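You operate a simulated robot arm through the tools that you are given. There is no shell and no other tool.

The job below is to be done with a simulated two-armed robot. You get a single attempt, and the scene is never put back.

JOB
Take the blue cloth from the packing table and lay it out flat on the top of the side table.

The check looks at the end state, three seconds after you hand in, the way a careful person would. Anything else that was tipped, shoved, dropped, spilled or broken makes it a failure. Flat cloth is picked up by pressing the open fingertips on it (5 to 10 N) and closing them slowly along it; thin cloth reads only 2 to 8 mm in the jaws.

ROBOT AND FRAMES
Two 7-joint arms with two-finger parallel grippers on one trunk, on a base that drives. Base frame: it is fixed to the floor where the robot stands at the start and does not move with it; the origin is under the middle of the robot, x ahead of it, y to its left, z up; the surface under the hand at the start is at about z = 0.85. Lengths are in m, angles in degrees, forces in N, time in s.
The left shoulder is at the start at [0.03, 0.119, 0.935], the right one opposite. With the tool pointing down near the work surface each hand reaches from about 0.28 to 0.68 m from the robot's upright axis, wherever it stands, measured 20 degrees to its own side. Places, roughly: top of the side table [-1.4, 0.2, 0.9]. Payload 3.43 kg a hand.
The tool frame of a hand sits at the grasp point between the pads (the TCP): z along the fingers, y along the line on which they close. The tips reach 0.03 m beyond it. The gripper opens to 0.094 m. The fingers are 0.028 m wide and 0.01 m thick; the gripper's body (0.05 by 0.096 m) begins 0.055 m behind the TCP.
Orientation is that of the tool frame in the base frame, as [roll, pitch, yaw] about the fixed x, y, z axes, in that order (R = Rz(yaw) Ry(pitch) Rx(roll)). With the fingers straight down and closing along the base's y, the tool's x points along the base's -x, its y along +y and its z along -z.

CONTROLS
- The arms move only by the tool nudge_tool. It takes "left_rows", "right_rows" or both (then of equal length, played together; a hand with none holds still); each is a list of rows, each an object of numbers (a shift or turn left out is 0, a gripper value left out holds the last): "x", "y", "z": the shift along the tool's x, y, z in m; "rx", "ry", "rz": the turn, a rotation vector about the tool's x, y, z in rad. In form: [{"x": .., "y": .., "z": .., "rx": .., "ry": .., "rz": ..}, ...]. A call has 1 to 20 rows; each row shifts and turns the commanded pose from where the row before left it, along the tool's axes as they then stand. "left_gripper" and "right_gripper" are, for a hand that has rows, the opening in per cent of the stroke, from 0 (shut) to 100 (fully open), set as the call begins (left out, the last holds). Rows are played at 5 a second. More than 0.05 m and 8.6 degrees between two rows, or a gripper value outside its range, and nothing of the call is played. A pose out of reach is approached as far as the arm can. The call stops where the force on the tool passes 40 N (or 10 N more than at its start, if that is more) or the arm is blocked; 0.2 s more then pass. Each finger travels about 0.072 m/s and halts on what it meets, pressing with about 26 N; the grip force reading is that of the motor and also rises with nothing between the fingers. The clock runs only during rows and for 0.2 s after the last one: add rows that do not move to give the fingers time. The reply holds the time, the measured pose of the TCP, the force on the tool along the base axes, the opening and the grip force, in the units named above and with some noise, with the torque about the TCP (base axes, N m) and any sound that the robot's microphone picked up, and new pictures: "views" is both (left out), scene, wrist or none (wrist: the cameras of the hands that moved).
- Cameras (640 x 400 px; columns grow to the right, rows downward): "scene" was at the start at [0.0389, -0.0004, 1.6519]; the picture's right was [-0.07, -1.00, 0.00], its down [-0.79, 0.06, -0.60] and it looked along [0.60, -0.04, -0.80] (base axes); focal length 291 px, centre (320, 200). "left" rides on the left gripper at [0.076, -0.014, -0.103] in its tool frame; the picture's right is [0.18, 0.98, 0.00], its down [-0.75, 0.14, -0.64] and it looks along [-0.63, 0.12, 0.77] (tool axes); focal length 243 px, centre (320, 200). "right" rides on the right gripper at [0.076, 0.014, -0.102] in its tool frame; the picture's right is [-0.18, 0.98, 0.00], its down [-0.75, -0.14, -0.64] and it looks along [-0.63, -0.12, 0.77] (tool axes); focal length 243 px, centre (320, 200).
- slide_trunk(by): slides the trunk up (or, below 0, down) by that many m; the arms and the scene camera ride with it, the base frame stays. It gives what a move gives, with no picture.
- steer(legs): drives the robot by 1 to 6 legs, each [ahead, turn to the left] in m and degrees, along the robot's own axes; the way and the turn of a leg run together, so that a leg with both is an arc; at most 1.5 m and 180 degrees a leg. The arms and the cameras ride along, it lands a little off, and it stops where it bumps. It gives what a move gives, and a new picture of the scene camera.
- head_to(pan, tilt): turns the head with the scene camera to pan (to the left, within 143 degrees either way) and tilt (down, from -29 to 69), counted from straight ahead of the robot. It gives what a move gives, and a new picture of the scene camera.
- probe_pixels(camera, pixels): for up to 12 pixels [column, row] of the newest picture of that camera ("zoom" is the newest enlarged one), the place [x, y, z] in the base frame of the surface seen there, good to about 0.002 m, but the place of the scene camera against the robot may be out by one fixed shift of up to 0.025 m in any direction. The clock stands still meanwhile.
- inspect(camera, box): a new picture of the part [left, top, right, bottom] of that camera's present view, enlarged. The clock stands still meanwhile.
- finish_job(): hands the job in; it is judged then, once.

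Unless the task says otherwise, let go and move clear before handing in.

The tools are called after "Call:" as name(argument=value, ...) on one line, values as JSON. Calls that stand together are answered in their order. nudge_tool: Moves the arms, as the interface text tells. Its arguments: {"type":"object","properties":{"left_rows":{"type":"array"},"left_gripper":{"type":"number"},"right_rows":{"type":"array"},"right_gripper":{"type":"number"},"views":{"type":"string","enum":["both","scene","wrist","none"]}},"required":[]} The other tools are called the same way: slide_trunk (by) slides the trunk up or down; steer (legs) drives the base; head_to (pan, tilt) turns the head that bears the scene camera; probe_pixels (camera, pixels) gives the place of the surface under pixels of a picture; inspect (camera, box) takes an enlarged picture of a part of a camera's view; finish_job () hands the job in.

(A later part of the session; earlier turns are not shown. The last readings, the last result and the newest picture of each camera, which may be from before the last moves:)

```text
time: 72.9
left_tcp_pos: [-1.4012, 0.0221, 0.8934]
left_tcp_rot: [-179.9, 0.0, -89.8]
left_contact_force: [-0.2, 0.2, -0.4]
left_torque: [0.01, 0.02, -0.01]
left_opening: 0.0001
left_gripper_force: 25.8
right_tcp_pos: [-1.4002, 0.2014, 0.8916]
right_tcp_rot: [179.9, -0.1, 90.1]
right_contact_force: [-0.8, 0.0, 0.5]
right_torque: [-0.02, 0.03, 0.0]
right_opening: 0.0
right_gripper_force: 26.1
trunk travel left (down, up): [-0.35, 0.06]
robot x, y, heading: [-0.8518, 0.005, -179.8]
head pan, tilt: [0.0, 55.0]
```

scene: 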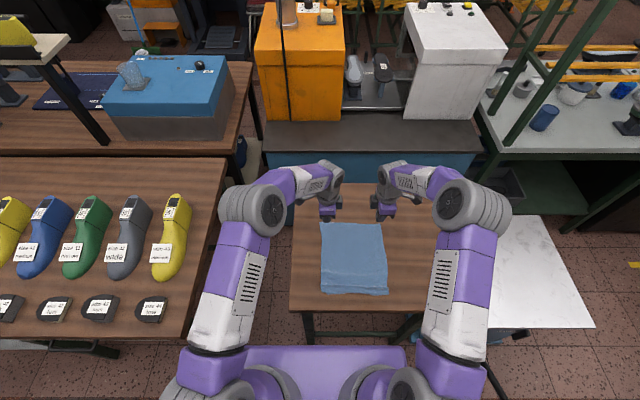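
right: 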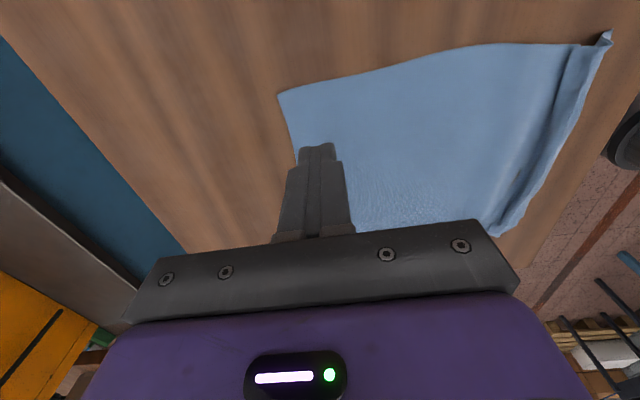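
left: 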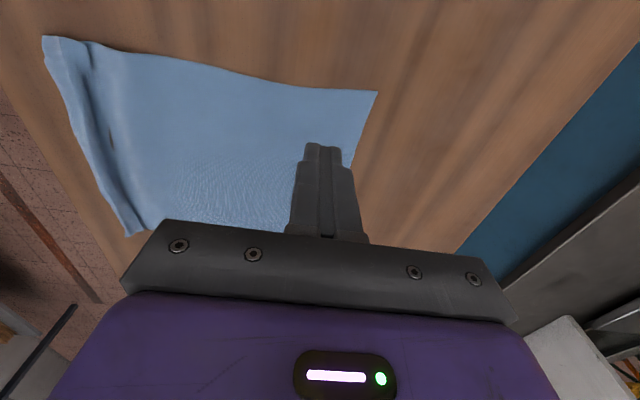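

Call:
nudge_tool(left_rows=[{"z": 0.001}, {}], right_rows=[{"z": 0.0007}, {}], views="none")

```text
time: 73.5
left_tcp_pos: [-1.4018, 0.0238, 0.8919]
left_tcp_rot: [180.0, -0.1, -89.9]
left_contact_force: [0.0, 0.0, 0.2]
left_torque: [-0.01, 0.01, 0.0]
left_opening: 0.0001
left_gripper_force: 26.0
right_tcp_pos: [-1.4004, 0.2018, 0.8926]
right_tcp_rot: [-180.0, 0.0, 90.1]
right_contact_force: [0.6, -0.9, 0.1]
right_torque: [0.01, -0.03, 0.03]
right_opening: 0.0
right_gripper_force: 25.8
trunk travel left (down, up): [-0.35, 0.06]
robot x, y, heading: [-0.8527, 0.0033, -179.8]
head pan, tilt: [0.0, 55.0]
```

No contact yet at z≈0.892; another 0.7 mm down on both.

Call:
nudge_tool(left_rows=[{"z": 0.0007}, {}, {}], right_rows=[{"z": 0.0007}, {}, {}], views="none")

```text
time: 74.3
left_tcp_pos: [-1.4005, 0.0232, 0.8904]
left_tcp_rot: [180.0, 0.0, -89.9]
left_contact_force: [0.2, -0.1, 1.3]
left_torque: [-0.01, -0.01, -0.03]
left_opening: 0.0
left_gripper_force: 25.9
right_tcp_pos: [-1.4004, 0.2012, 0.8893]
right_tcp_rot: [-179.9, 0.0, 90.2]
right_contact_force: [-0.3, 0.0, 2.6]
right_torque: [0.04, -0.03, 0.02]
right_opening: 0.0001
right_gripper_force: 26.2
trunk travel left (down, up): [-0.35, 0.06]
robot x, y, heading: [-0.8556, -0.0005, -179.9]
head pan, tilt: [0.0, 55.0]
```

Contact has started (1.3 N and 2.6 N). I'll press a bit more to reach about 6 N each.

Call:
nudge_tool(left_rows=[{"z": 0.0004}, {}, {}], right_rows=[{"z": 0.0003}, {}, {}], views="none")

```text
time: 75.1
left_tcp_pos: [-1.4004, 0.0225, 0.8906]
left_tcp_rot: [179.9, 0.0, -89.9]
left_contact_force: [-1.6, 0.6, 5.8]
left_torque: [-0.02, 0.02, -0.01]
left_opening: 0.0001
left_gripper_force: 26.1
right_tcp_pos: [-1.4002, 0.2024, 0.8917]
right_tcp_rot: [-179.9, 0.0, 90.1]
right_contact_force: [-0.7, -0.3, 6.4]
right_torque: [0.07, -0.01, 0.04]
right_opening: 0.0001
right_gripper_force: 26.1
trunk travel left (down, up): [-0.35, 0.06]
robot x, y, heading: [-0.8514, 0.0041, -179.9]
head pan, tilt: [0.0, 55.0]
```

Both press at about 6 N. Now I'll push forward (away from me) 3 cm slowly.

Call:
nudge_tool(left_rows=[{"y": 0.005}, {"y": 0.005}, {"y": 0.005}, {"y": 0.005}, {"y": 0.005}, {"y": 0.005}, {}], right_rows=[{"y": -0.005}, {"y": -0.005}, {"y": -0.005}, {"y": -0.005}, {"y": -0.005}, {"y": -0.005}, {}])

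Call:
inspect(camera="scene", box=[295, 180, 455, 310])

```text
time: 76.7
left_tcp_pos: [-1.4308, 0.0217, 0.8915]
left_tcp_rot: [-180.0, 0.0, -89.9]
left_contact_force: [1.4, -0.1, 5.2]
left_torque: [-0.05, -0.01, 0.01]
left_opening: 0.0
left_gripper_force: 26.3
right_tcp_pos: [-1.4287, 0.2016, 0.8909]
right_tcp_rot: [-179.9, 0.0, 90.1]
right_contact_force: [1.5, -0.2, 3.3]
right_torque: [0.05, -0.02, -0.03]
right_opening: 0.0
right_gripper_force: 25.8
trunk travel left (down, up): [-0.35, 0.06]
robot x, y, heading: [-0.8525, 0.003, -179.9]
head pan, tilt: [0.0, 55.0]
```

scene: 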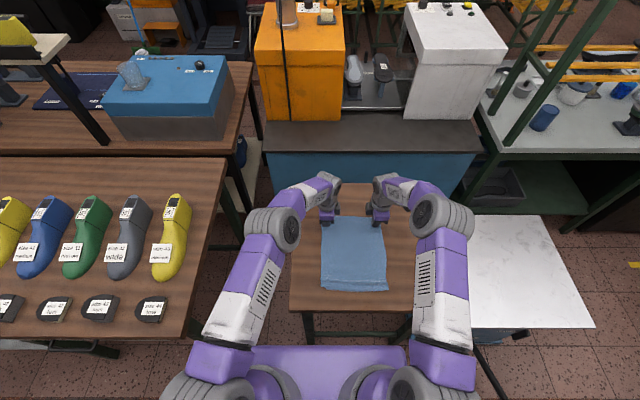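
right: 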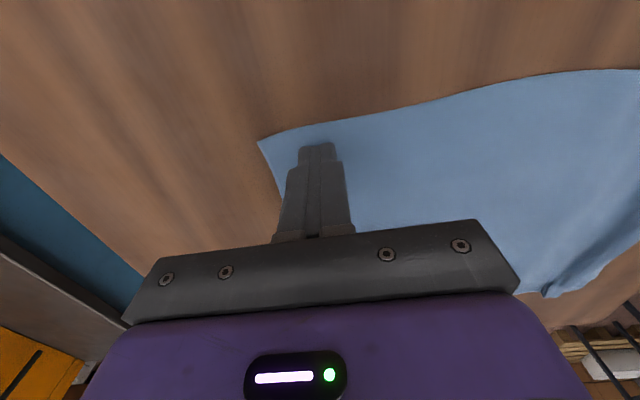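
left: 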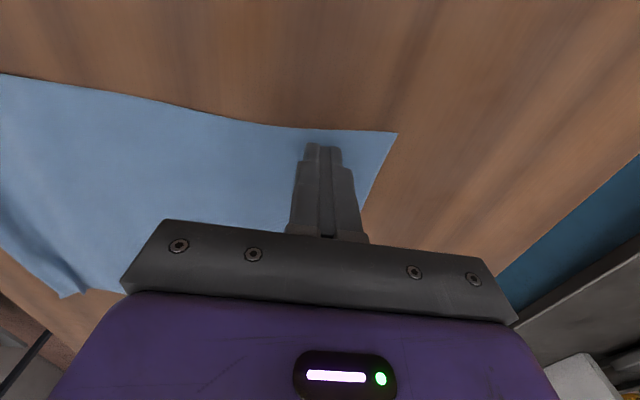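

```text
3.08 times, centred on (375, 245) of scene
```

zoom: 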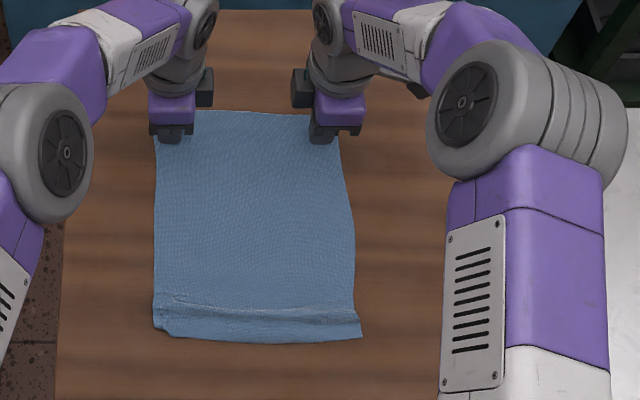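

The push worked: the far edge moved about 3 cm while the near edge moved only about 1.3 cm, so about half of the slack came out. I'll lift straight up and move the hands back over the near strip to look.

Call:
nudge_tool(left_rows=[{"z": -0.005}, {"z": -0.02}, {"z": -0.035}, {"y": -0.04}, {"y": -0.04}, {"y": -0.04}, {"y": -0.04}, {"y": -0.04}, {"y": -0.03}, {}], right_rows=[{"z": -0.005}, {"z": -0.02}, {"z": -0.035}, {"y": 0.04}, {"y": 0.04}, {"y": 0.04}, {"y": 0.04}, {"y": 0.04}, {"y": 0.03}, {}])

Call:
inspect(camera="left", box=[240, 60, 480, 220])

Call:
inspect(camera="right", box=[160, 60, 400, 220])

```text
time: 78.9
left_tcp_pos: [-1.2012, 0.0232, 0.9509]
left_tcp_rot: [180.0, -0.1, -89.8]
left_contact_force: [0.1, 0.4, 0.0]
left_torque: [-0.01, -0.04, -0.02]
left_opening: 0.0
left_gripper_force: 25.6
right_tcp_pos: [-1.198, 0.2021, 0.9504]
right_tcp_rot: [-180.0, 0.1, 90.0]
right_contact_force: [-0.6, -0.4, -0.1]
right_torque: [0.0, 0.0, -0.01]
right_opening: 0.0
right_gripper_force: 26.0
trunk travel left (down, up): [-0.35, 0.06]
robot x, y, heading: [-0.8532, 0.0049, -179.7]
head pan, tilt: [0.0, 55.0]
```

scene: 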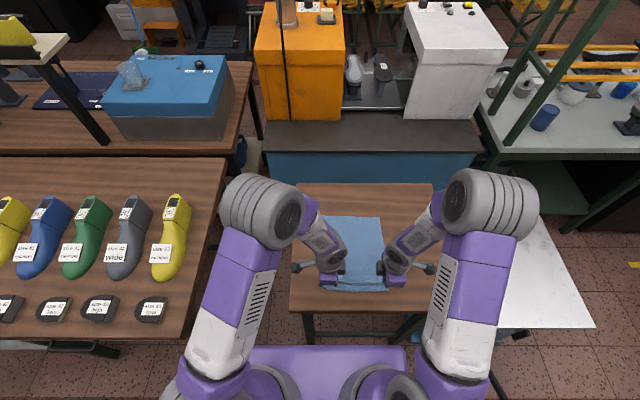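
right: 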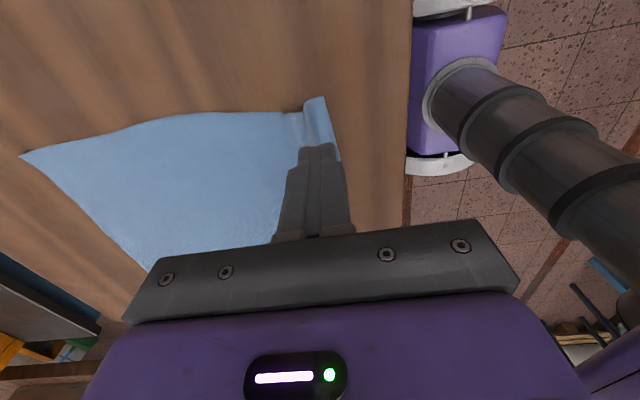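
left: 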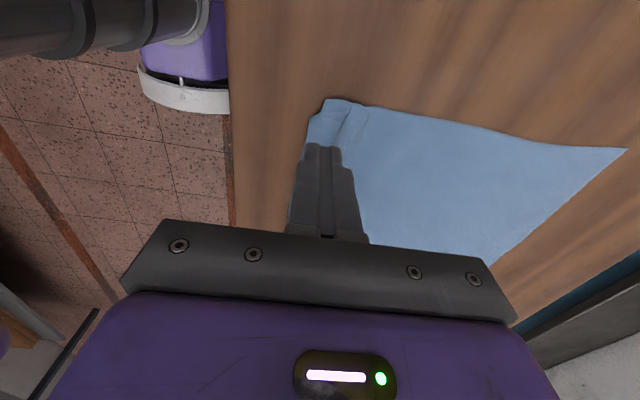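

```text
2.50 times, centred on (360, 140) of left
```

zoom: 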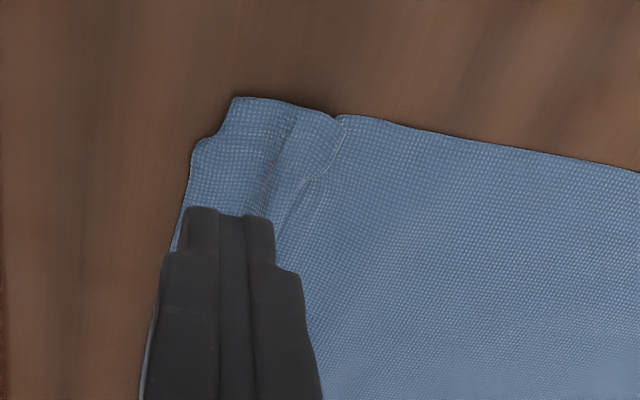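

```text
2.50 times, centred on (280, 140) of right
```

zoom: 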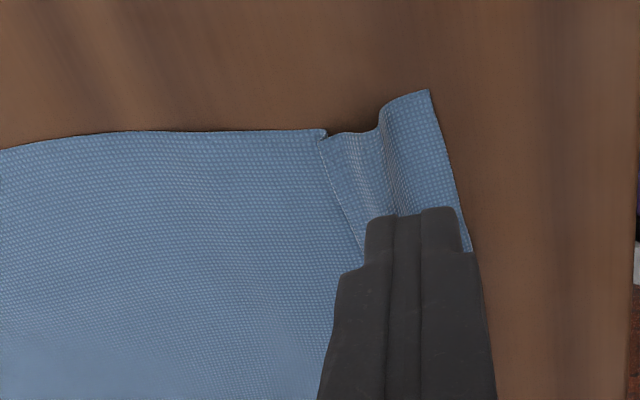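

The crease has laid over into a small pleat at both corners (left zoom line (340,120)-(300,200), right zoom line (320,135)-(360,250)). Drawing the near strip toward me should open it, so I'll probe the strip for press points.

Call:
probe_pixels(camera="left", pixels=[[330, 101], [315, 118], [312, 135], [320, 125], [345, 105], [355, 115], [370, 108], [365, 105], [620, 150], [300, 195]])

Call:
probe_pixels(camera="right", pixels=[[320, 99], [327, 115], [336, 140], [340, 158], [313, 120], [305, 110], [295, 125], [286, 115], [30, 156], [300, 140]])

Call:
inspect(camera="scene", box=[315, 260, 405, 310])

```text
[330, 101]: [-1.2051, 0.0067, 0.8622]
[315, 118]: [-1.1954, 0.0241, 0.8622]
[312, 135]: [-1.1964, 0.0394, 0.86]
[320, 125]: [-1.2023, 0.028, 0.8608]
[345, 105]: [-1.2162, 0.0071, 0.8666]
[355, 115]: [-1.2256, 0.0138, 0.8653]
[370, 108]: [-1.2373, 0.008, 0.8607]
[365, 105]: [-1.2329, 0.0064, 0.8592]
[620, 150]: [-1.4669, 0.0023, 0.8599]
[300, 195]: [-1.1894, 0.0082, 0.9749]
```

```text
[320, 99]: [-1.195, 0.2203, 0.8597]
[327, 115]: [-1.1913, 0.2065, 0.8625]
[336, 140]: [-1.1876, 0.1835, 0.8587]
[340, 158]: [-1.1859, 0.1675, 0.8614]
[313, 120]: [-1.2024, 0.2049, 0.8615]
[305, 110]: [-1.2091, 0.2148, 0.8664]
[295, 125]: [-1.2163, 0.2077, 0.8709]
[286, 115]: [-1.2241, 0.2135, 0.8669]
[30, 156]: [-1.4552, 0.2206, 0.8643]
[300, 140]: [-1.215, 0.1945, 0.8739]
```

```text
7.11 times, centred on (360, 285) of scene
```

zoom: 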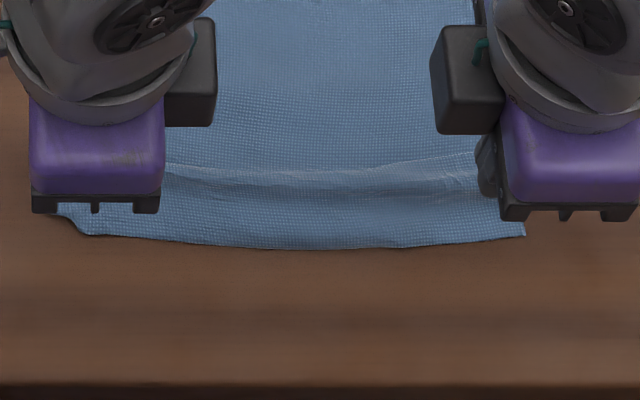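

The near edge is at x≈-1.195 (left) and -1.191 (right), and the strip is flat for about 1.2 cm. I'll place the closed tips on that strip and lower toward contact.

Call:
nudge_tool(left_rows=[{"y": -0.004}, {"z": 0.02}, {"z": 0.02}, {"z": 0.014}, {}], right_rows=[{"y": 0.002}, {"z": 0.02}, {"z": 0.02}, {"z": 0.014}, {}], views="none")

Call:
nudge_tool(left_rows=[{"z": 0.002}, {"z": 0.0015}, {}], right_rows=[{"z": 0.002}, {"z": 0.0015}, {}], views="wrist")

```text
time: 80.1
left_tcp_pos: [-1.1961, 0.0237, 0.8974]
left_tcp_rot: [179.9, 0.0, -89.9]
left_contact_force: [-0.9, 0.2, -0.4]
left_torque: [-0.01, -0.02, -0.01]
left_opening: 0.0
left_gripper_force: 26.4
right_tcp_pos: [-1.1982, 0.2019, 0.8958]
right_tcp_rot: [180.0, -0.1, 90.0]
right_contact_force: [-0.3, 0.2, -0.1]
right_torque: [-0.04, -0.02, 0.0]
right_opening: 0.0
right_gripper_force: 25.2
trunk travel left (down, up): [-0.35, 0.06]
robot x, y, heading: [-0.852, 0.0016, -180.1]
head pan, tilt: [0.0, 55.0]
```

```text
time: 80.9
left_tcp_pos: [-1.1963, 0.0233, 0.8944]
left_tcp_rot: [179.9, 0.0, -89.9]
left_contact_force: [0.0, 0.2, 0.7]
left_torque: [-0.02, 0.0, 0.04]
left_opening: 0.0
left_gripper_force: 26.1
right_tcp_pos: [-1.1977, 0.202, 0.8938]
right_tcp_rot: [179.9, 0.0, 90.2]
right_contact_force: [-0.6, -0.1, 0.6]
right_torque: [-0.01, 0.02, 0.0]
right_opening: 0.0002
right_gripper_force: 26.2
trunk travel left (down, up): [-0.35, 0.06]
robot x, y, heading: [-0.8522, 0.0018, -180.0]
head pan, tilt: [0.0, 55.0]
```

right: 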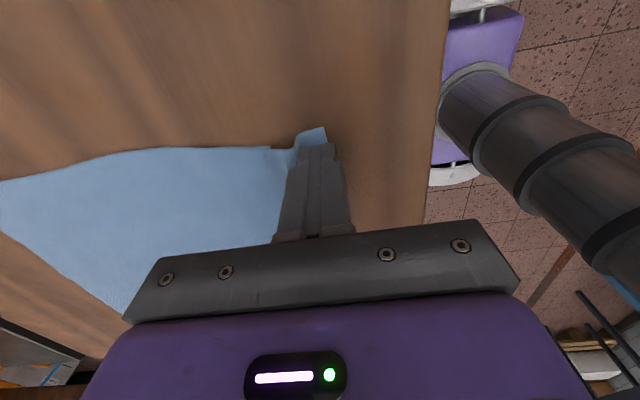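
left: 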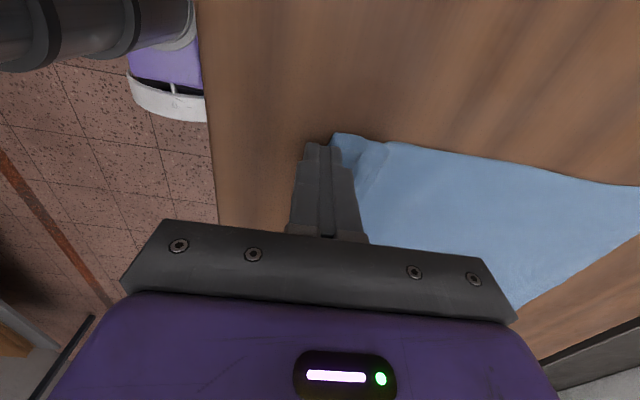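

The right tips sit on the strip; the left tips are only half on it, so I'll shift the left 4 mm forward and continue down in small steps.

Call:
nudge_tool(left_rows=[{"y": 0.004}, {"z": 0.0015}, {"z": 0.001}, {}], right_rows=[{}, {"z": 0.0015}, {"z": 0.001}, {}], views="none")

```text
time: 81.9
left_tcp_pos: [-1.1995, 0.0227, 0.8916]
left_tcp_rot: [180.0, 0.0, -89.9]
left_contact_force: [-0.4, 1.1, 2.0]
left_torque: [-0.02, 0.03, 0.0]
left_opening: 0.0
left_gripper_force: 26.0
right_tcp_pos: [-1.1974, 0.2036, 0.8905]
right_tcp_rot: [-179.8, 0.0, 90.1]
right_contact_force: [-3.0, 2.8, 23.5]
right_torque: [0.03, 0.06, 0.0]
right_opening: 0.0003
right_gripper_force: 26.3
trunk travel left (down, up): [-0.35, 0.06]
robot x, y, heading: [-0.8506, 0.0021, -180.0]
head pan, tilt: [0.0, 55.0]
```

Right reads 23.5 N, left 2.0 N. I'll ease the right up 0.9 mm and press the left 0.4 mm more.

Call:
nudge_tool(left_rows=[{"z": 0.0004}, {}, {}], right_rows=[{"z": -0.0009}, {}, {}], views="none")

```text
time: 82.7
left_tcp_pos: [-1.199, 0.0235, 0.8916]
left_tcp_rot: [180.0, 0.0, -89.9]
left_contact_force: [-0.4, 0.7, 4.3]
left_torque: [-0.06, 0.04, 0.02]
left_opening: 0.0002
left_gripper_force: 25.9
right_tcp_pos: [-1.1966, 0.2017, 0.8911]
right_tcp_rot: [-179.9, 0.0, 90.1]
right_contact_force: [-2.2, 1.0, 9.1]
right_torque: [0.02, 0.03, -0.01]
right_opening: 0.0001
right_gripper_force: 25.9
trunk travel left (down, up): [-0.35, 0.06]
robot x, y, heading: [-0.8496, 0.0023, -180.1]
head pan, tilt: [0.0, 55.0]
```

Left 4.3 N and right 9.1 N — fine for dragging. I'll draw both strips 2 cm toward me slowly.

Call:
nudge_tool(left_rows=[{"y": -0.004}, {"y": -0.004}, {"y": -0.004}, {"y": -0.004}, {"y": -0.004}, {}], right_rows=[{"y": 0.004}, {"y": 0.004}, {"y": 0.004}, {"y": 0.004}, {"y": 0.004}, {}])

Call:
inspect(camera="scene", box=[295, 195, 435, 310])

Call:
inspect(camera="left", box=[240, 80, 480, 240])

Call:
inspect(camera="right", box=[160, 80, 400, 240])

```text
time: 84.1
left_tcp_pos: [-1.1808, 0.0233, 0.891]
left_tcp_rot: [179.9, 0.1, -89.9]
left_contact_force: [-6.9, 0.5, 25.1]
left_torque: [-0.07, 0.28, -0.05]
left_opening: 0.0001
left_gripper_force: 26.1
right_tcp_pos: [-1.1781, 0.2014, 0.8913]
right_tcp_rot: [179.9, 0.0, 90.1]
right_contact_force: [-1.7, -0.5, 0.3]
right_torque: [0.02, 0.0, -0.02]
right_opening: 0.0
right_gripper_force: 26.2
trunk travel left (down, up): [-0.35, 0.06]
robot x, y, heading: [-0.8523, 0.0015, -179.8]
head pan, tilt: [0.0, 55.0]
```

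scene: 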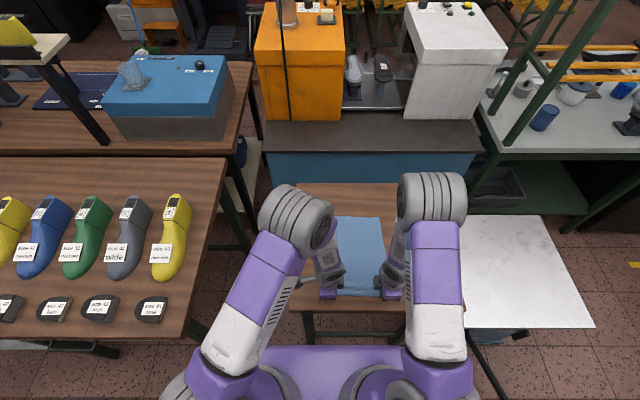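
right: 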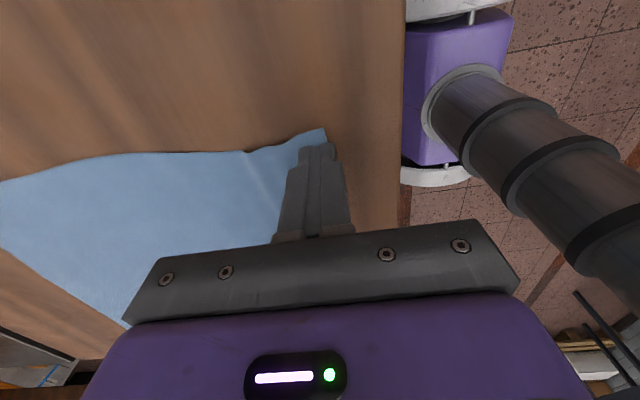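
left: 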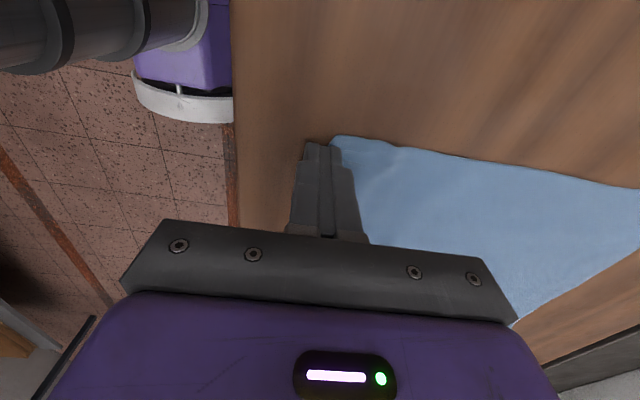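

```text
3.48 times, centred on (365, 252) of scene
```

zoom: 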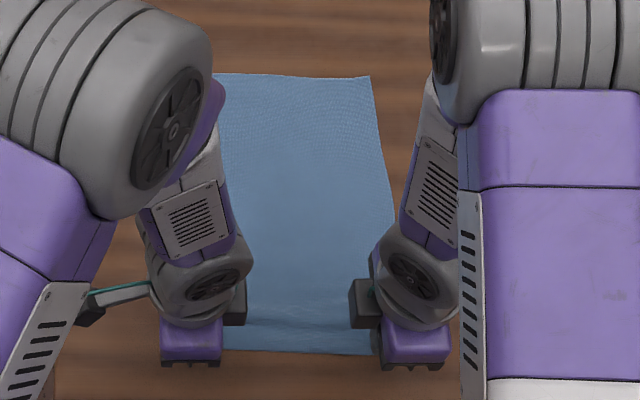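

```text
2.50 times, centred on (360, 160) of left
```

zoom: 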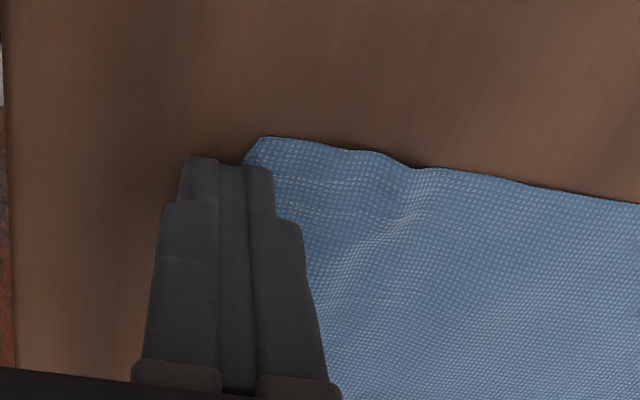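

```text
2.50 times, centred on (280, 160) of right
```

zoom: 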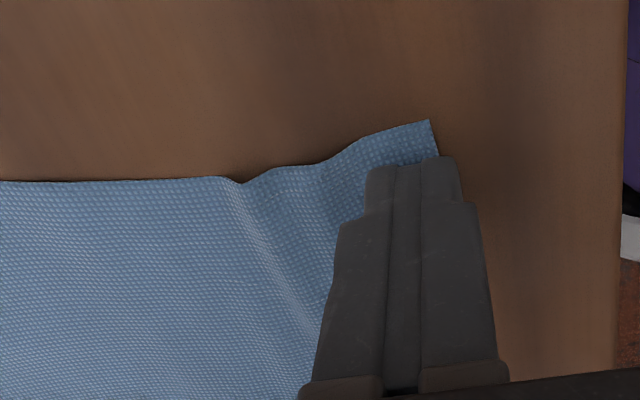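

The pleats have opened; only gentle waves remain (left zoom near (400,200), right zoom (240,190)-(310,350)). Left is at 25 N and right has lost contact, so I'll rebalance before a bit more pull.

Call:
nudge_tool(left_rows=[{"z": -0.0009}, {}, {}], right_rows=[{"z": 0.0006}, {}, {}], views="none")

```text
time: 84.9
left_tcp_pos: [-1.1787, 0.0227, 0.8909]
left_tcp_rot: [180.0, 0.1, -89.9]
left_contact_force: [-1.7, 2.4, 12.5]
left_torque: [-0.01, 0.11, -0.02]
left_opening: 0.0
left_gripper_force: 26.6
right_tcp_pos: [-1.178, 0.2021, 0.8907]
right_tcp_rot: [-179.9, -0.1, 90.0]
right_contact_force: [-0.1, -0.7, 10.1]
right_torque: [-0.02, 0.02, 0.03]
right_opening: 0.0
right_gripper_force: 26.1
trunk travel left (down, up): [-0.35, 0.06]
robot x, y, heading: [-0.851, -0.0003, -179.7]
head pan, tilt: [0.0, 55.0]
```

Forces are 12.5 and 10.1 N now. I'll pull 7 mm more toward me with a slight 2 mm outward spread.

Call:
nudge_tool(left_rows=[{"y": -0.0025}, {"y": -0.0025, "x": 0.001}, {"y": -0.002, "x": 0.001}, {}], right_rows=[{"y": 0.0025}, {"y": 0.0025, "x": 0.001}, {"y": 0.002, "x": 0.001}, {}])

Call:
inspect(camera="scene", box=[295, 195, 435, 310])

Call:
inspect(camera="left", box=[240, 80, 480, 240])

Call:
inspect(camera="right", box=[160, 80, 400, 240])

```text
time: 85.9
left_tcp_pos: [-1.172, 0.0209, 0.8902]
left_tcp_rot: [179.9, 0.0, -89.9]
left_contact_force: [-1.2, 1.4, 7.5]
left_torque: [0.01, 0.12, -0.02]
left_opening: 0.0
left_gripper_force: 25.9
right_tcp_pos: [-1.1713, 0.203, 0.8907]
right_tcp_rot: [-179.9, -0.1, 90.0]
right_contact_force: [-4.7, -2.5, 19.9]
right_torque: [-0.04, 0.06, 0.03]
right_opening: 0.0
right_gripper_force: 25.4
trunk travel left (down, up): [-0.35, 0.06]
robot x, y, heading: [-0.855, 0.0032, -180.0]
head pan, tilt: [0.0, 55.0]
```

scene: 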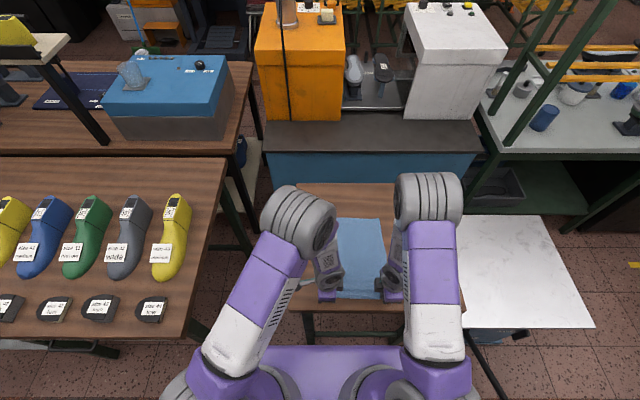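
right: 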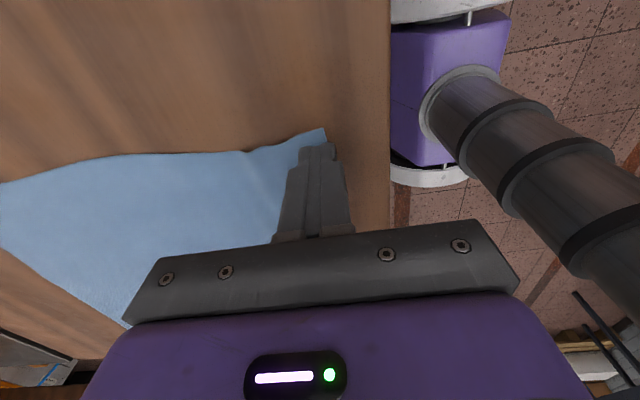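
left: 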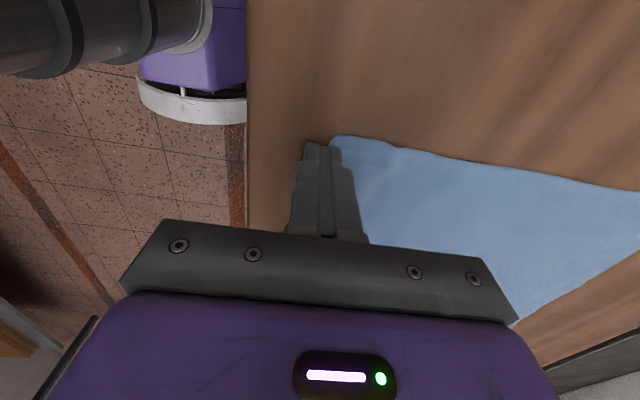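

```text
3.48 times, centred on (365, 252) of scene
```

zoom: 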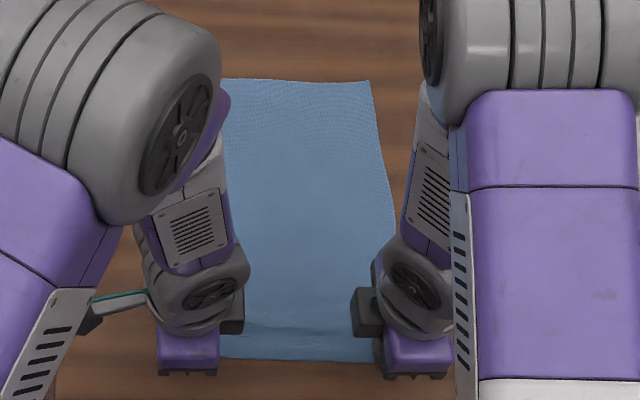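

```text
2.50 times, centred on (360, 160) of left
```

zoom: 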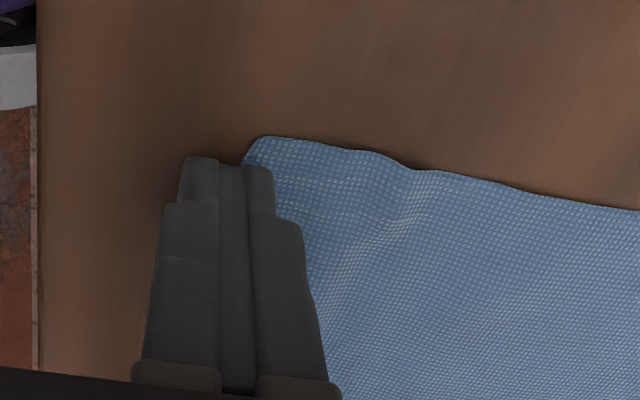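

```text
2.50 times, centred on (280, 160) of right
```

zoom: 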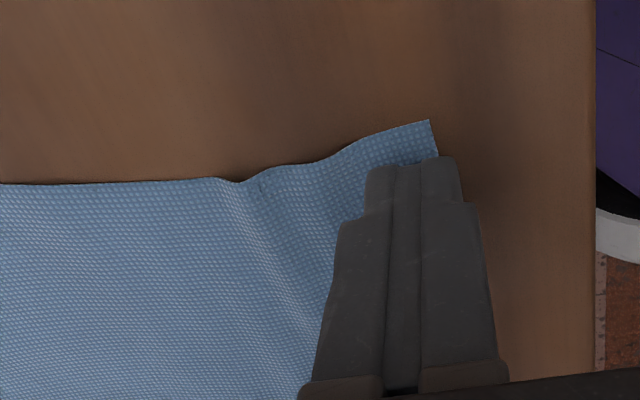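

The cloth is now taut enough that the whole sheet follows (far edge moved slightly). I'll lift both hands straight up and clear toward me to inspect it fully.

Call:
nudge_tool(left_rows=[{"z": -0.003}, {"z": -0.01}, {"z": -0.03}, {"z": -0.04}, {"z": -0.04}, {"z": -0.04}, {}], right_rows=[{"z": -0.003}, {"z": -0.01}, {"z": -0.03}, {"z": -0.04}, {"z": -0.04}, {"z": -0.04}, {}])

Call:
inspect(camera="scene", box=[295, 195, 435, 310])

Call:
inspect(camera="left", box=[220, 40, 520, 240])

Call:
inspect(camera="right", box=[120, 40, 420, 240])

```text
time: 87.5
left_tcp_pos: [-1.1744, 0.0229, 1.0526]
left_tcp_rot: [-179.9, 0.0, -89.9]
left_contact_force: [-0.8, 0.2, 0.6]
left_torque: [0.04, -0.03, 0.02]
left_opening: 0.0
left_gripper_force: 25.4
right_tcp_pos: [-1.1698, 0.2032, 1.0521]
right_tcp_rot: [179.9, 0.0, 90.1]
right_contact_force: [-0.8, -0.2, -0.8]
right_torque: [-0.01, -0.03, -0.01]
right_opening: 0.0
right_gripper_force: 25.7
trunk travel left (down, up): [-0.35, 0.06]
robot x, y, heading: [-0.8499, 0.0019, -179.8]
head pan, tilt: [0.0, 55.0]
```

scene: 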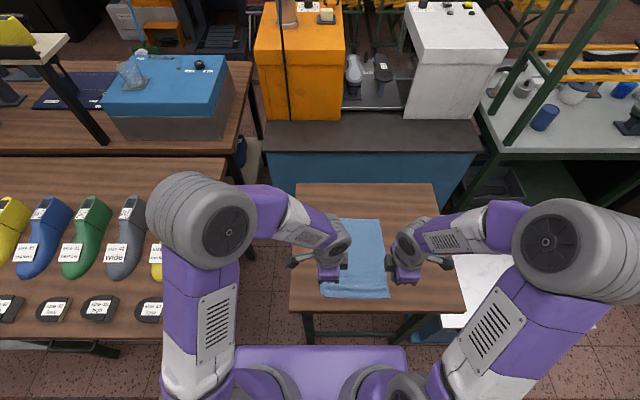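
right: 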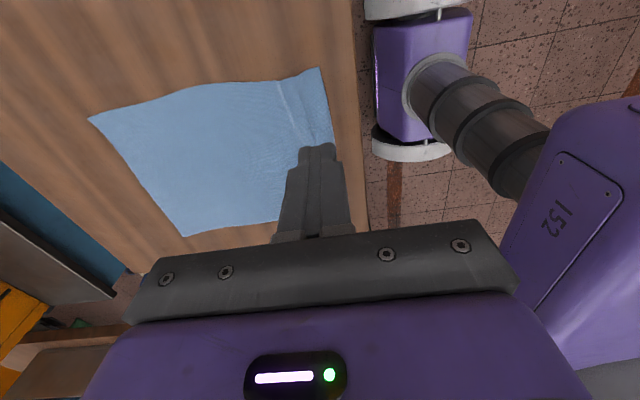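
left: 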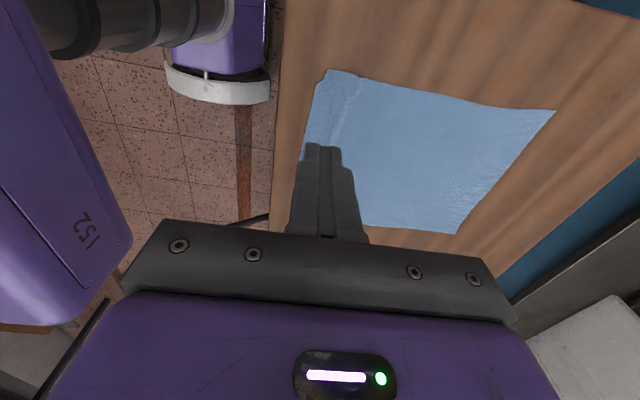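

```text
3.48 times, centred on (365, 252) of scene
```

zoom: 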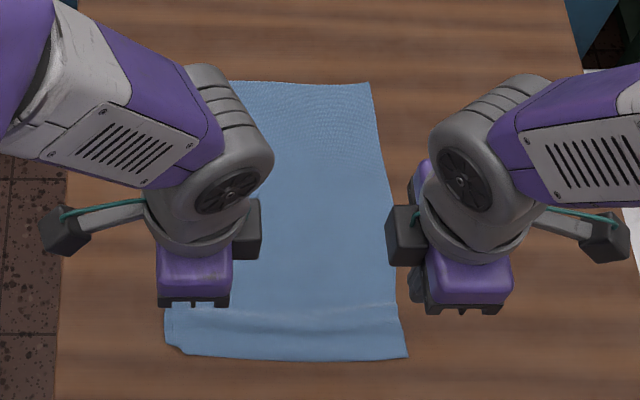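

```text
2.00 times, centred on (370, 140) of left
```

zoom: 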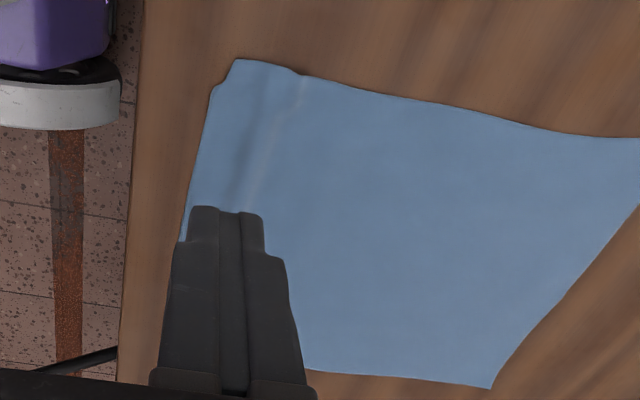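

```text
2.00 times, centred on (270, 140) of right
```

zoom: 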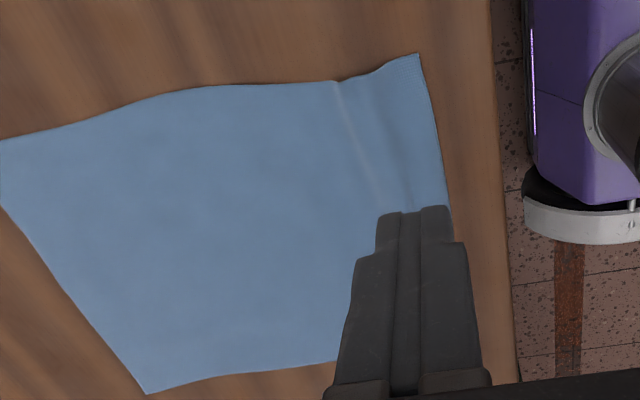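

The cloth is nearly flat: a faint low wave remains near the front, and the left-near corner looks clipped (left zoom (210-235, 60-95)), maybe turned under. I'll inspect that corner and measure heights.

Call:
inspect(camera="left", box=[295, 55, 395, 125])

Call:
probe_pixels(camera="left", pixels=[[336, 72], [326, 84], [316, 110], [350, 85], [355, 78], [360, 90], [345, 105], [370, 82], [400, 120], [550, 112], [460, 230], [330, 100]])

Call:
probe_pixels(camera="right", pixels=[[318, 70], [328, 110], [333, 140], [300, 78], [290, 85], [286, 90], [300, 115], [275, 90], [200, 120], [93, 120], [185, 232], [310, 100]])

```text
5.71 times, centred on (345, 90) of left
```

zoom: 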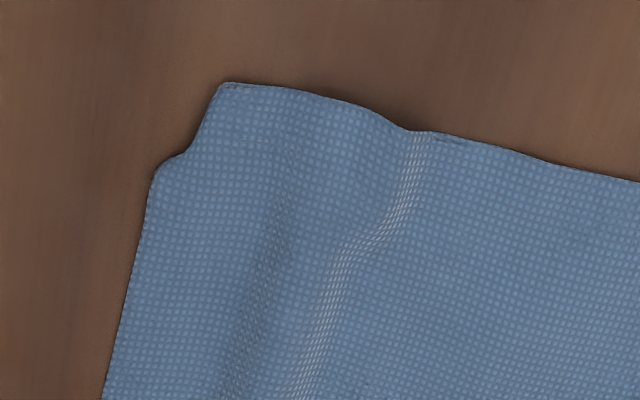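

```text
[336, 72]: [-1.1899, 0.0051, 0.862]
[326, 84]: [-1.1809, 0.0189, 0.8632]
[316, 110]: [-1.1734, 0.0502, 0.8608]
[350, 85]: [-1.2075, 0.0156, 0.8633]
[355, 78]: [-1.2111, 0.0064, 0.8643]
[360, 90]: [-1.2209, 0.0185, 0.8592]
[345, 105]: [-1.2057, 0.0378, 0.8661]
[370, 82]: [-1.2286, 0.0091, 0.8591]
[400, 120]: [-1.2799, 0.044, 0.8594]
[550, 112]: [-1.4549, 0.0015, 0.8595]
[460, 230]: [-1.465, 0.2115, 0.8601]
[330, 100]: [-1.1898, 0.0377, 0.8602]
```

```text
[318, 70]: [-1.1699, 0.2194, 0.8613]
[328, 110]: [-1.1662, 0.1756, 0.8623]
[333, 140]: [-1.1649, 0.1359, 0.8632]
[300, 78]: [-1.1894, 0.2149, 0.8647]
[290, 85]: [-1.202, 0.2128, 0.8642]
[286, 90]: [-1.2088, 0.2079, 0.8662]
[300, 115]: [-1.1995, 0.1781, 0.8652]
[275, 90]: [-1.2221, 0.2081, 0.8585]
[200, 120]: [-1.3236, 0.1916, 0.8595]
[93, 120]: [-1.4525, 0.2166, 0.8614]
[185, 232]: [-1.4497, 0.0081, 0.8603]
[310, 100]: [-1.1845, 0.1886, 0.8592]
```

Bumps are at most ~6 mm high. To judge the left-near corner better I'll zoom harder on it from both the left wrist and the scene camera.

Call:
inspect(camera="left", box=[312, 62, 352, 90])

Call:
inspect(camera="scene", box=[335, 280, 395, 310])

Call:
inspect(camera="scene", box=[312, 270, 362, 305])

```text
14.29 times, centred on (332, 76) of left
```

zoom: 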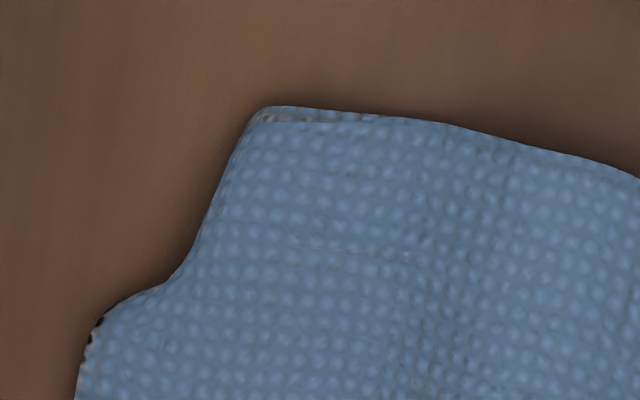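

```text
10.67 times, centred on (365, 295) of scene
```

zoom: 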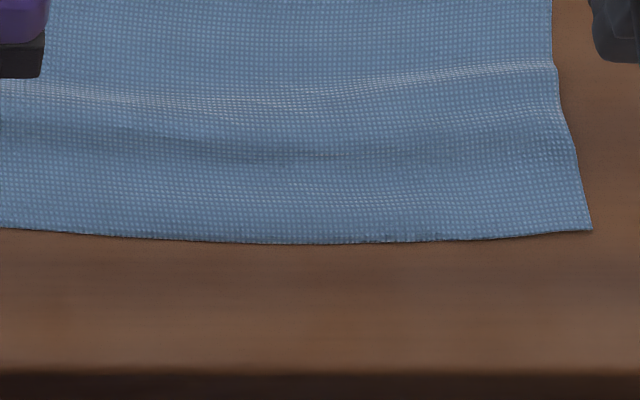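

```text
11.43 times, centred on (337, 288) of scene
```

zoom: 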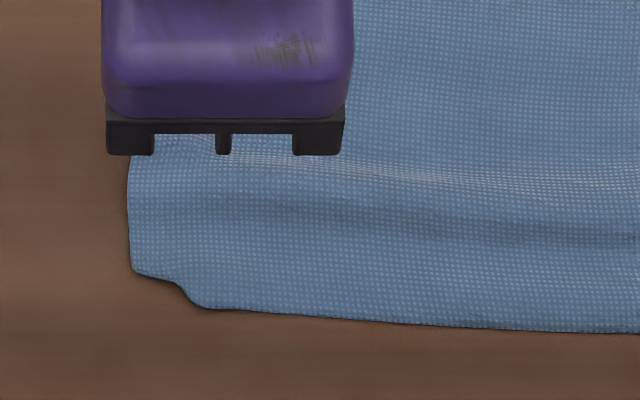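

The left-near corner's tip (about 1×3 cm) looks turned under. Pushing the whole sheet forward from its far end should drag that hem out (it trails on the wood) and also centre the cloth and stretch the faint wave. I'll move the hands over x≈-1.415 near the far edge.

Call:
nudge_tool(left_rows=[{"y": 0.04, "z": 0.012}, {"y": 0.04, "z": 0.012}, {"y": 0.04, "z": 0.012}, {"y": 0.04, "z": 0.012}, {"y": 0.04, "z": 0.012}, {"y": 0.04, "z": 0.012}, {"z": 0.03}, {"z": 0.03}, {"z": 0.022}, {}], right_rows=[{"y": -0.04, "z": 0.012}, {"y": -0.04, "z": 0.012}, {"y": -0.04, "z": 0.012}, {"y": -0.04, "z": 0.012}, {"y": -0.04, "z": 0.012}, {"y": -0.04, "z": 0.012}, {"z": 0.03}, {"z": 0.03}, {"z": 0.022}, {}])

```text
time: 89.7
left_tcp_pos: [-1.4115, 0.019, 0.9006]
left_tcp_rot: [-179.9, -0.1, -89.9]
left_contact_force: [-0.8, -0.7, 0.3]
left_torque: [0.02, -0.02, -0.02]
left_opening: 0.0003
left_gripper_force: 26.5
right_tcp_pos: [-1.4109, 0.2055, 0.8988]
right_tcp_rot: [179.9, 0.0, 90.1]
right_contact_force: [0.0, 0.4, 1.4]
right_torque: [-0.01, -0.01, 0.01]
right_opening: 0.0
right_gripper_force: 26.2
trunk travel left (down, up): [-0.35, 0.06]
robot x, y, heading: [-0.8524, 0.0022, -179.9]
head pan, tilt: [0.0, 55.0]
```

scene: 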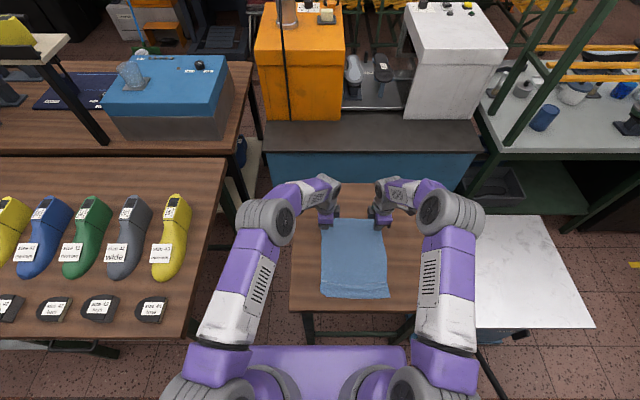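
right: 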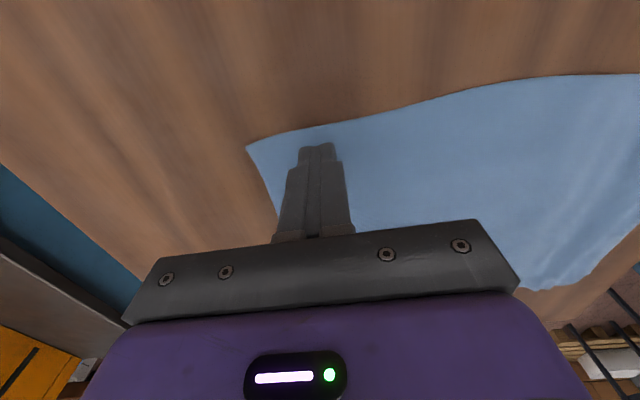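
left: 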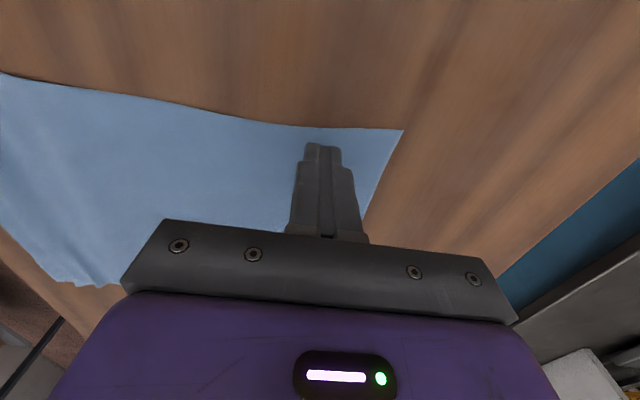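

The tips are above the far part of the cloth on both sides. I'll lower to near contact, then in fine steps.

Call:
nudge_tool(left_rows=[{"z": 0.004}, {"z": 0.004}, {}], right_rows=[{"z": 0.0035}, {"z": 0.0035}, {}], views="none")

Call:
nudge_tool(left_rows=[{"z": 0.0008}, {}, {}], right_rows=[{"z": 0.0008}, {}, {}], views="none")

```text
time: 90.5
left_tcp_pos: [-1.4143, 0.0202, 0.8939]
left_tcp_rot: [180.0, -0.1, -89.8]
left_contact_force: [0.0, 0.6, 0.2]
left_torque: [0.01, -0.02, 0.01]
left_opening: 0.0
left_gripper_force: 25.7
right_tcp_pos: [-1.4094, 0.2037, 0.8927]
right_tcp_rot: [180.0, 0.0, 90.2]
right_contact_force: [0.3, -0.4, 0.4]
right_torque: [-0.01, -0.01, 0.01]
right_opening: 0.0
right_gripper_force: 25.8
trunk travel left (down, up): [-0.35, 0.06]
robot x, y, heading: [-0.8529, 0.0018, -179.9]
head pan, tilt: [0.0, 55.0]
```

```text
time: 91.3
left_tcp_pos: [-1.4134, 0.0195, 0.8919]
left_tcp_rot: [-179.9, 0.0, -90.0]
left_contact_force: [0.2, 0.0, 0.8]
left_torque: [0.0, 0.03, 0.02]
left_opening: 0.0001
left_gripper_force: 26.1
right_tcp_pos: [-1.4099, 0.2038, 0.8909]
right_tcp_rot: [180.0, 0.1, 90.1]
right_contact_force: [-0.6, 0.6, 2.0]
right_torque: [0.04, 0.01, -0.04]
right_opening: 0.0
right_gripper_force: 26.1
trunk travel left (down, up): [-0.35, 0.06]
robot x, y, heading: [-0.8533, 0.0026, -179.7]
head pan, tilt: [0.0, 55.0]
```

Call:
nudge_tool(left_rows=[{"z": 0.0007}, {}, {}], right_rows=[{"z": 0.0004}, {}, {}], views="none")

```text
time: 92.1
left_tcp_pos: [-1.4137, 0.0207, 0.8904]
left_tcp_rot: [180.0, 0.0, -89.9]
left_contact_force: [-0.1, 0.2, 0.4]
left_torque: [-0.03, 0.0, 0.02]
left_opening: 0.0
left_gripper_force: 25.4
right_tcp_pos: [-1.4093, 0.2041, 0.8909]
right_tcp_rot: [-179.8, 0.1, 90.0]
right_contact_force: [0.4, 1.7, 5.8]
right_torque: [0.13, -0.01, -0.01]
right_opening: 0.0
right_gripper_force: 25.8
trunk travel left (down, up): [-0.35, 0.06]
robot x, y, heading: [-0.854, 0.0034, -179.9]
head pan, tilt: [0.0, 55.0]
```

The right is at 5.8 N; the left is not touching yet, so it goes 0.8 mm further.

Call:
nudge_tool(left_rows=[{"z": 0.0008}, {}, {}], right_rows=[{}, {}, {}], views="none")

```text
time: 92.9
left_tcp_pos: [-1.4138, 0.0194, 0.8904]
left_tcp_rot: [179.9, -0.1, -89.9]
left_contact_force: [0.0, 0.3, 5.5]
left_torque: [-0.08, 0.02, -0.04]
left_opening: 0.0002
left_gripper_force: 26.1
right_tcp_pos: [-1.4103, 0.2039, 0.8919]
right_tcp_rot: [-180.0, 0.0, 90.2]
right_contact_force: [0.0, 1.4, 5.2]
right_torque: [0.11, -0.04, -0.03]
right_opening: 0.0001
right_gripper_force: 25.7
trunk travel left (down, up): [-0.35, 0.06]
robot x, y, heading: [-0.8563, 0.0033, -179.9]
head pan, tilt: [0.0, 55.0]
```

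Both press at about 5.5 N. I'll push the sheet 3 cm forward.

Call:
nudge_tool(left_rows=[{"y": 0.005}, {"y": 0.005}, {"y": 0.005}, {"y": 0.005}, {"y": 0.005}, {"y": 0.005}, {}], right_rows=[{"y": -0.005}, {"y": -0.005}, {"y": -0.005}, {"y": -0.005}, {"y": -0.005}, {"y": -0.005}, {}])

Call:
inspect(camera="scene", box=[305, 200, 405, 310])

Call:
inspect(camera="scene", box=[312, 265, 372, 305])

```text
time: 94.5
left_tcp_pos: [-1.4427, 0.0219, 0.8919]
left_tcp_rot: [179.9, 0.0, -89.9]
left_contact_force: [2.7, 0.8, 10.8]
left_torque: [-0.09, -0.04, 0.02]
left_opening: 0.0
left_gripper_force: 25.9
right_tcp_pos: [-1.4394, 0.2025, 0.8913]
right_tcp_rot: [-180.0, 0.0, 90.0]
right_contact_force: [-0.2, -0.2, 0.1]
right_torque: [0.0, 0.01, -0.03]
right_opening: 0.0001
right_gripper_force: 25.8
trunk travel left (down, up): [-0.35, 0.06]
robot x, y, heading: [-0.8533, 0.0025, -179.8]
head pan, tilt: [0.0, 55.0]
```

scene: 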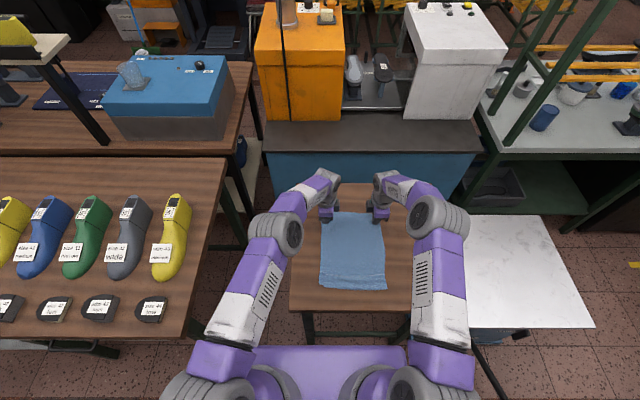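
right: 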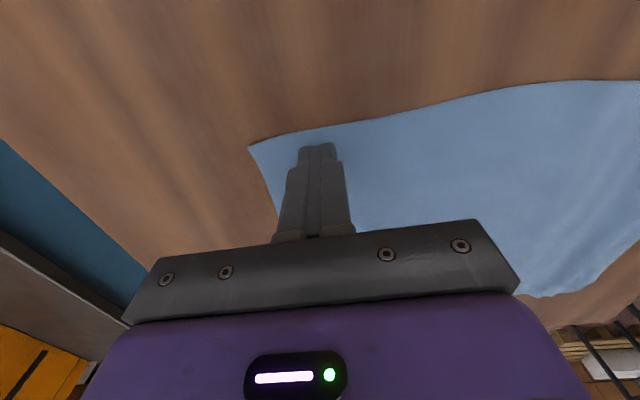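
left: 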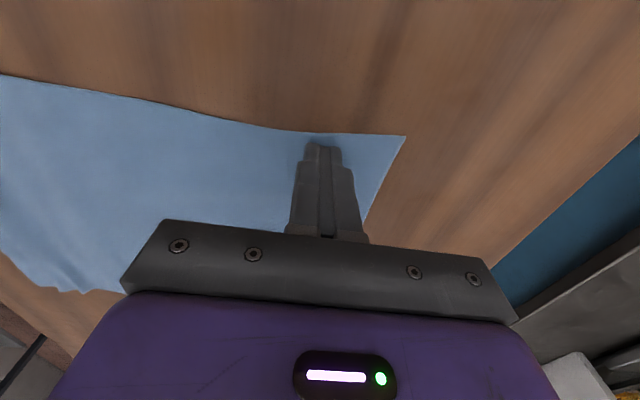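

```text
3.64 times, centred on (355, 255) of scene
```

zoom: 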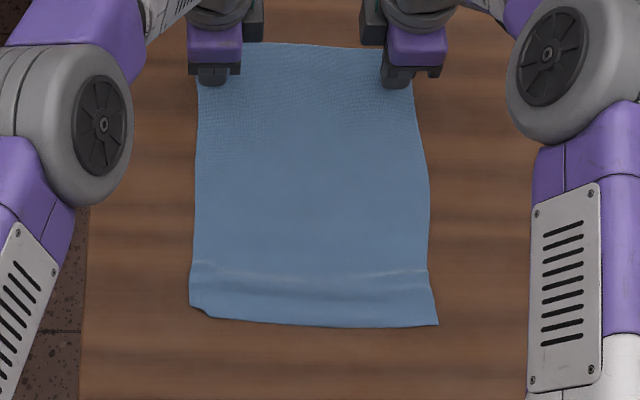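

```text
10.00 times, centred on (342, 285) of scene
```

zoom: 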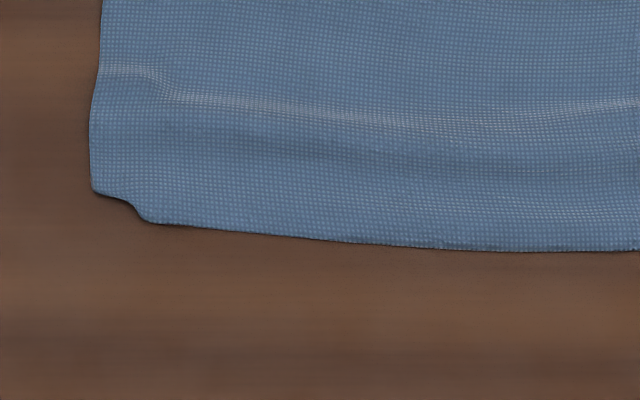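

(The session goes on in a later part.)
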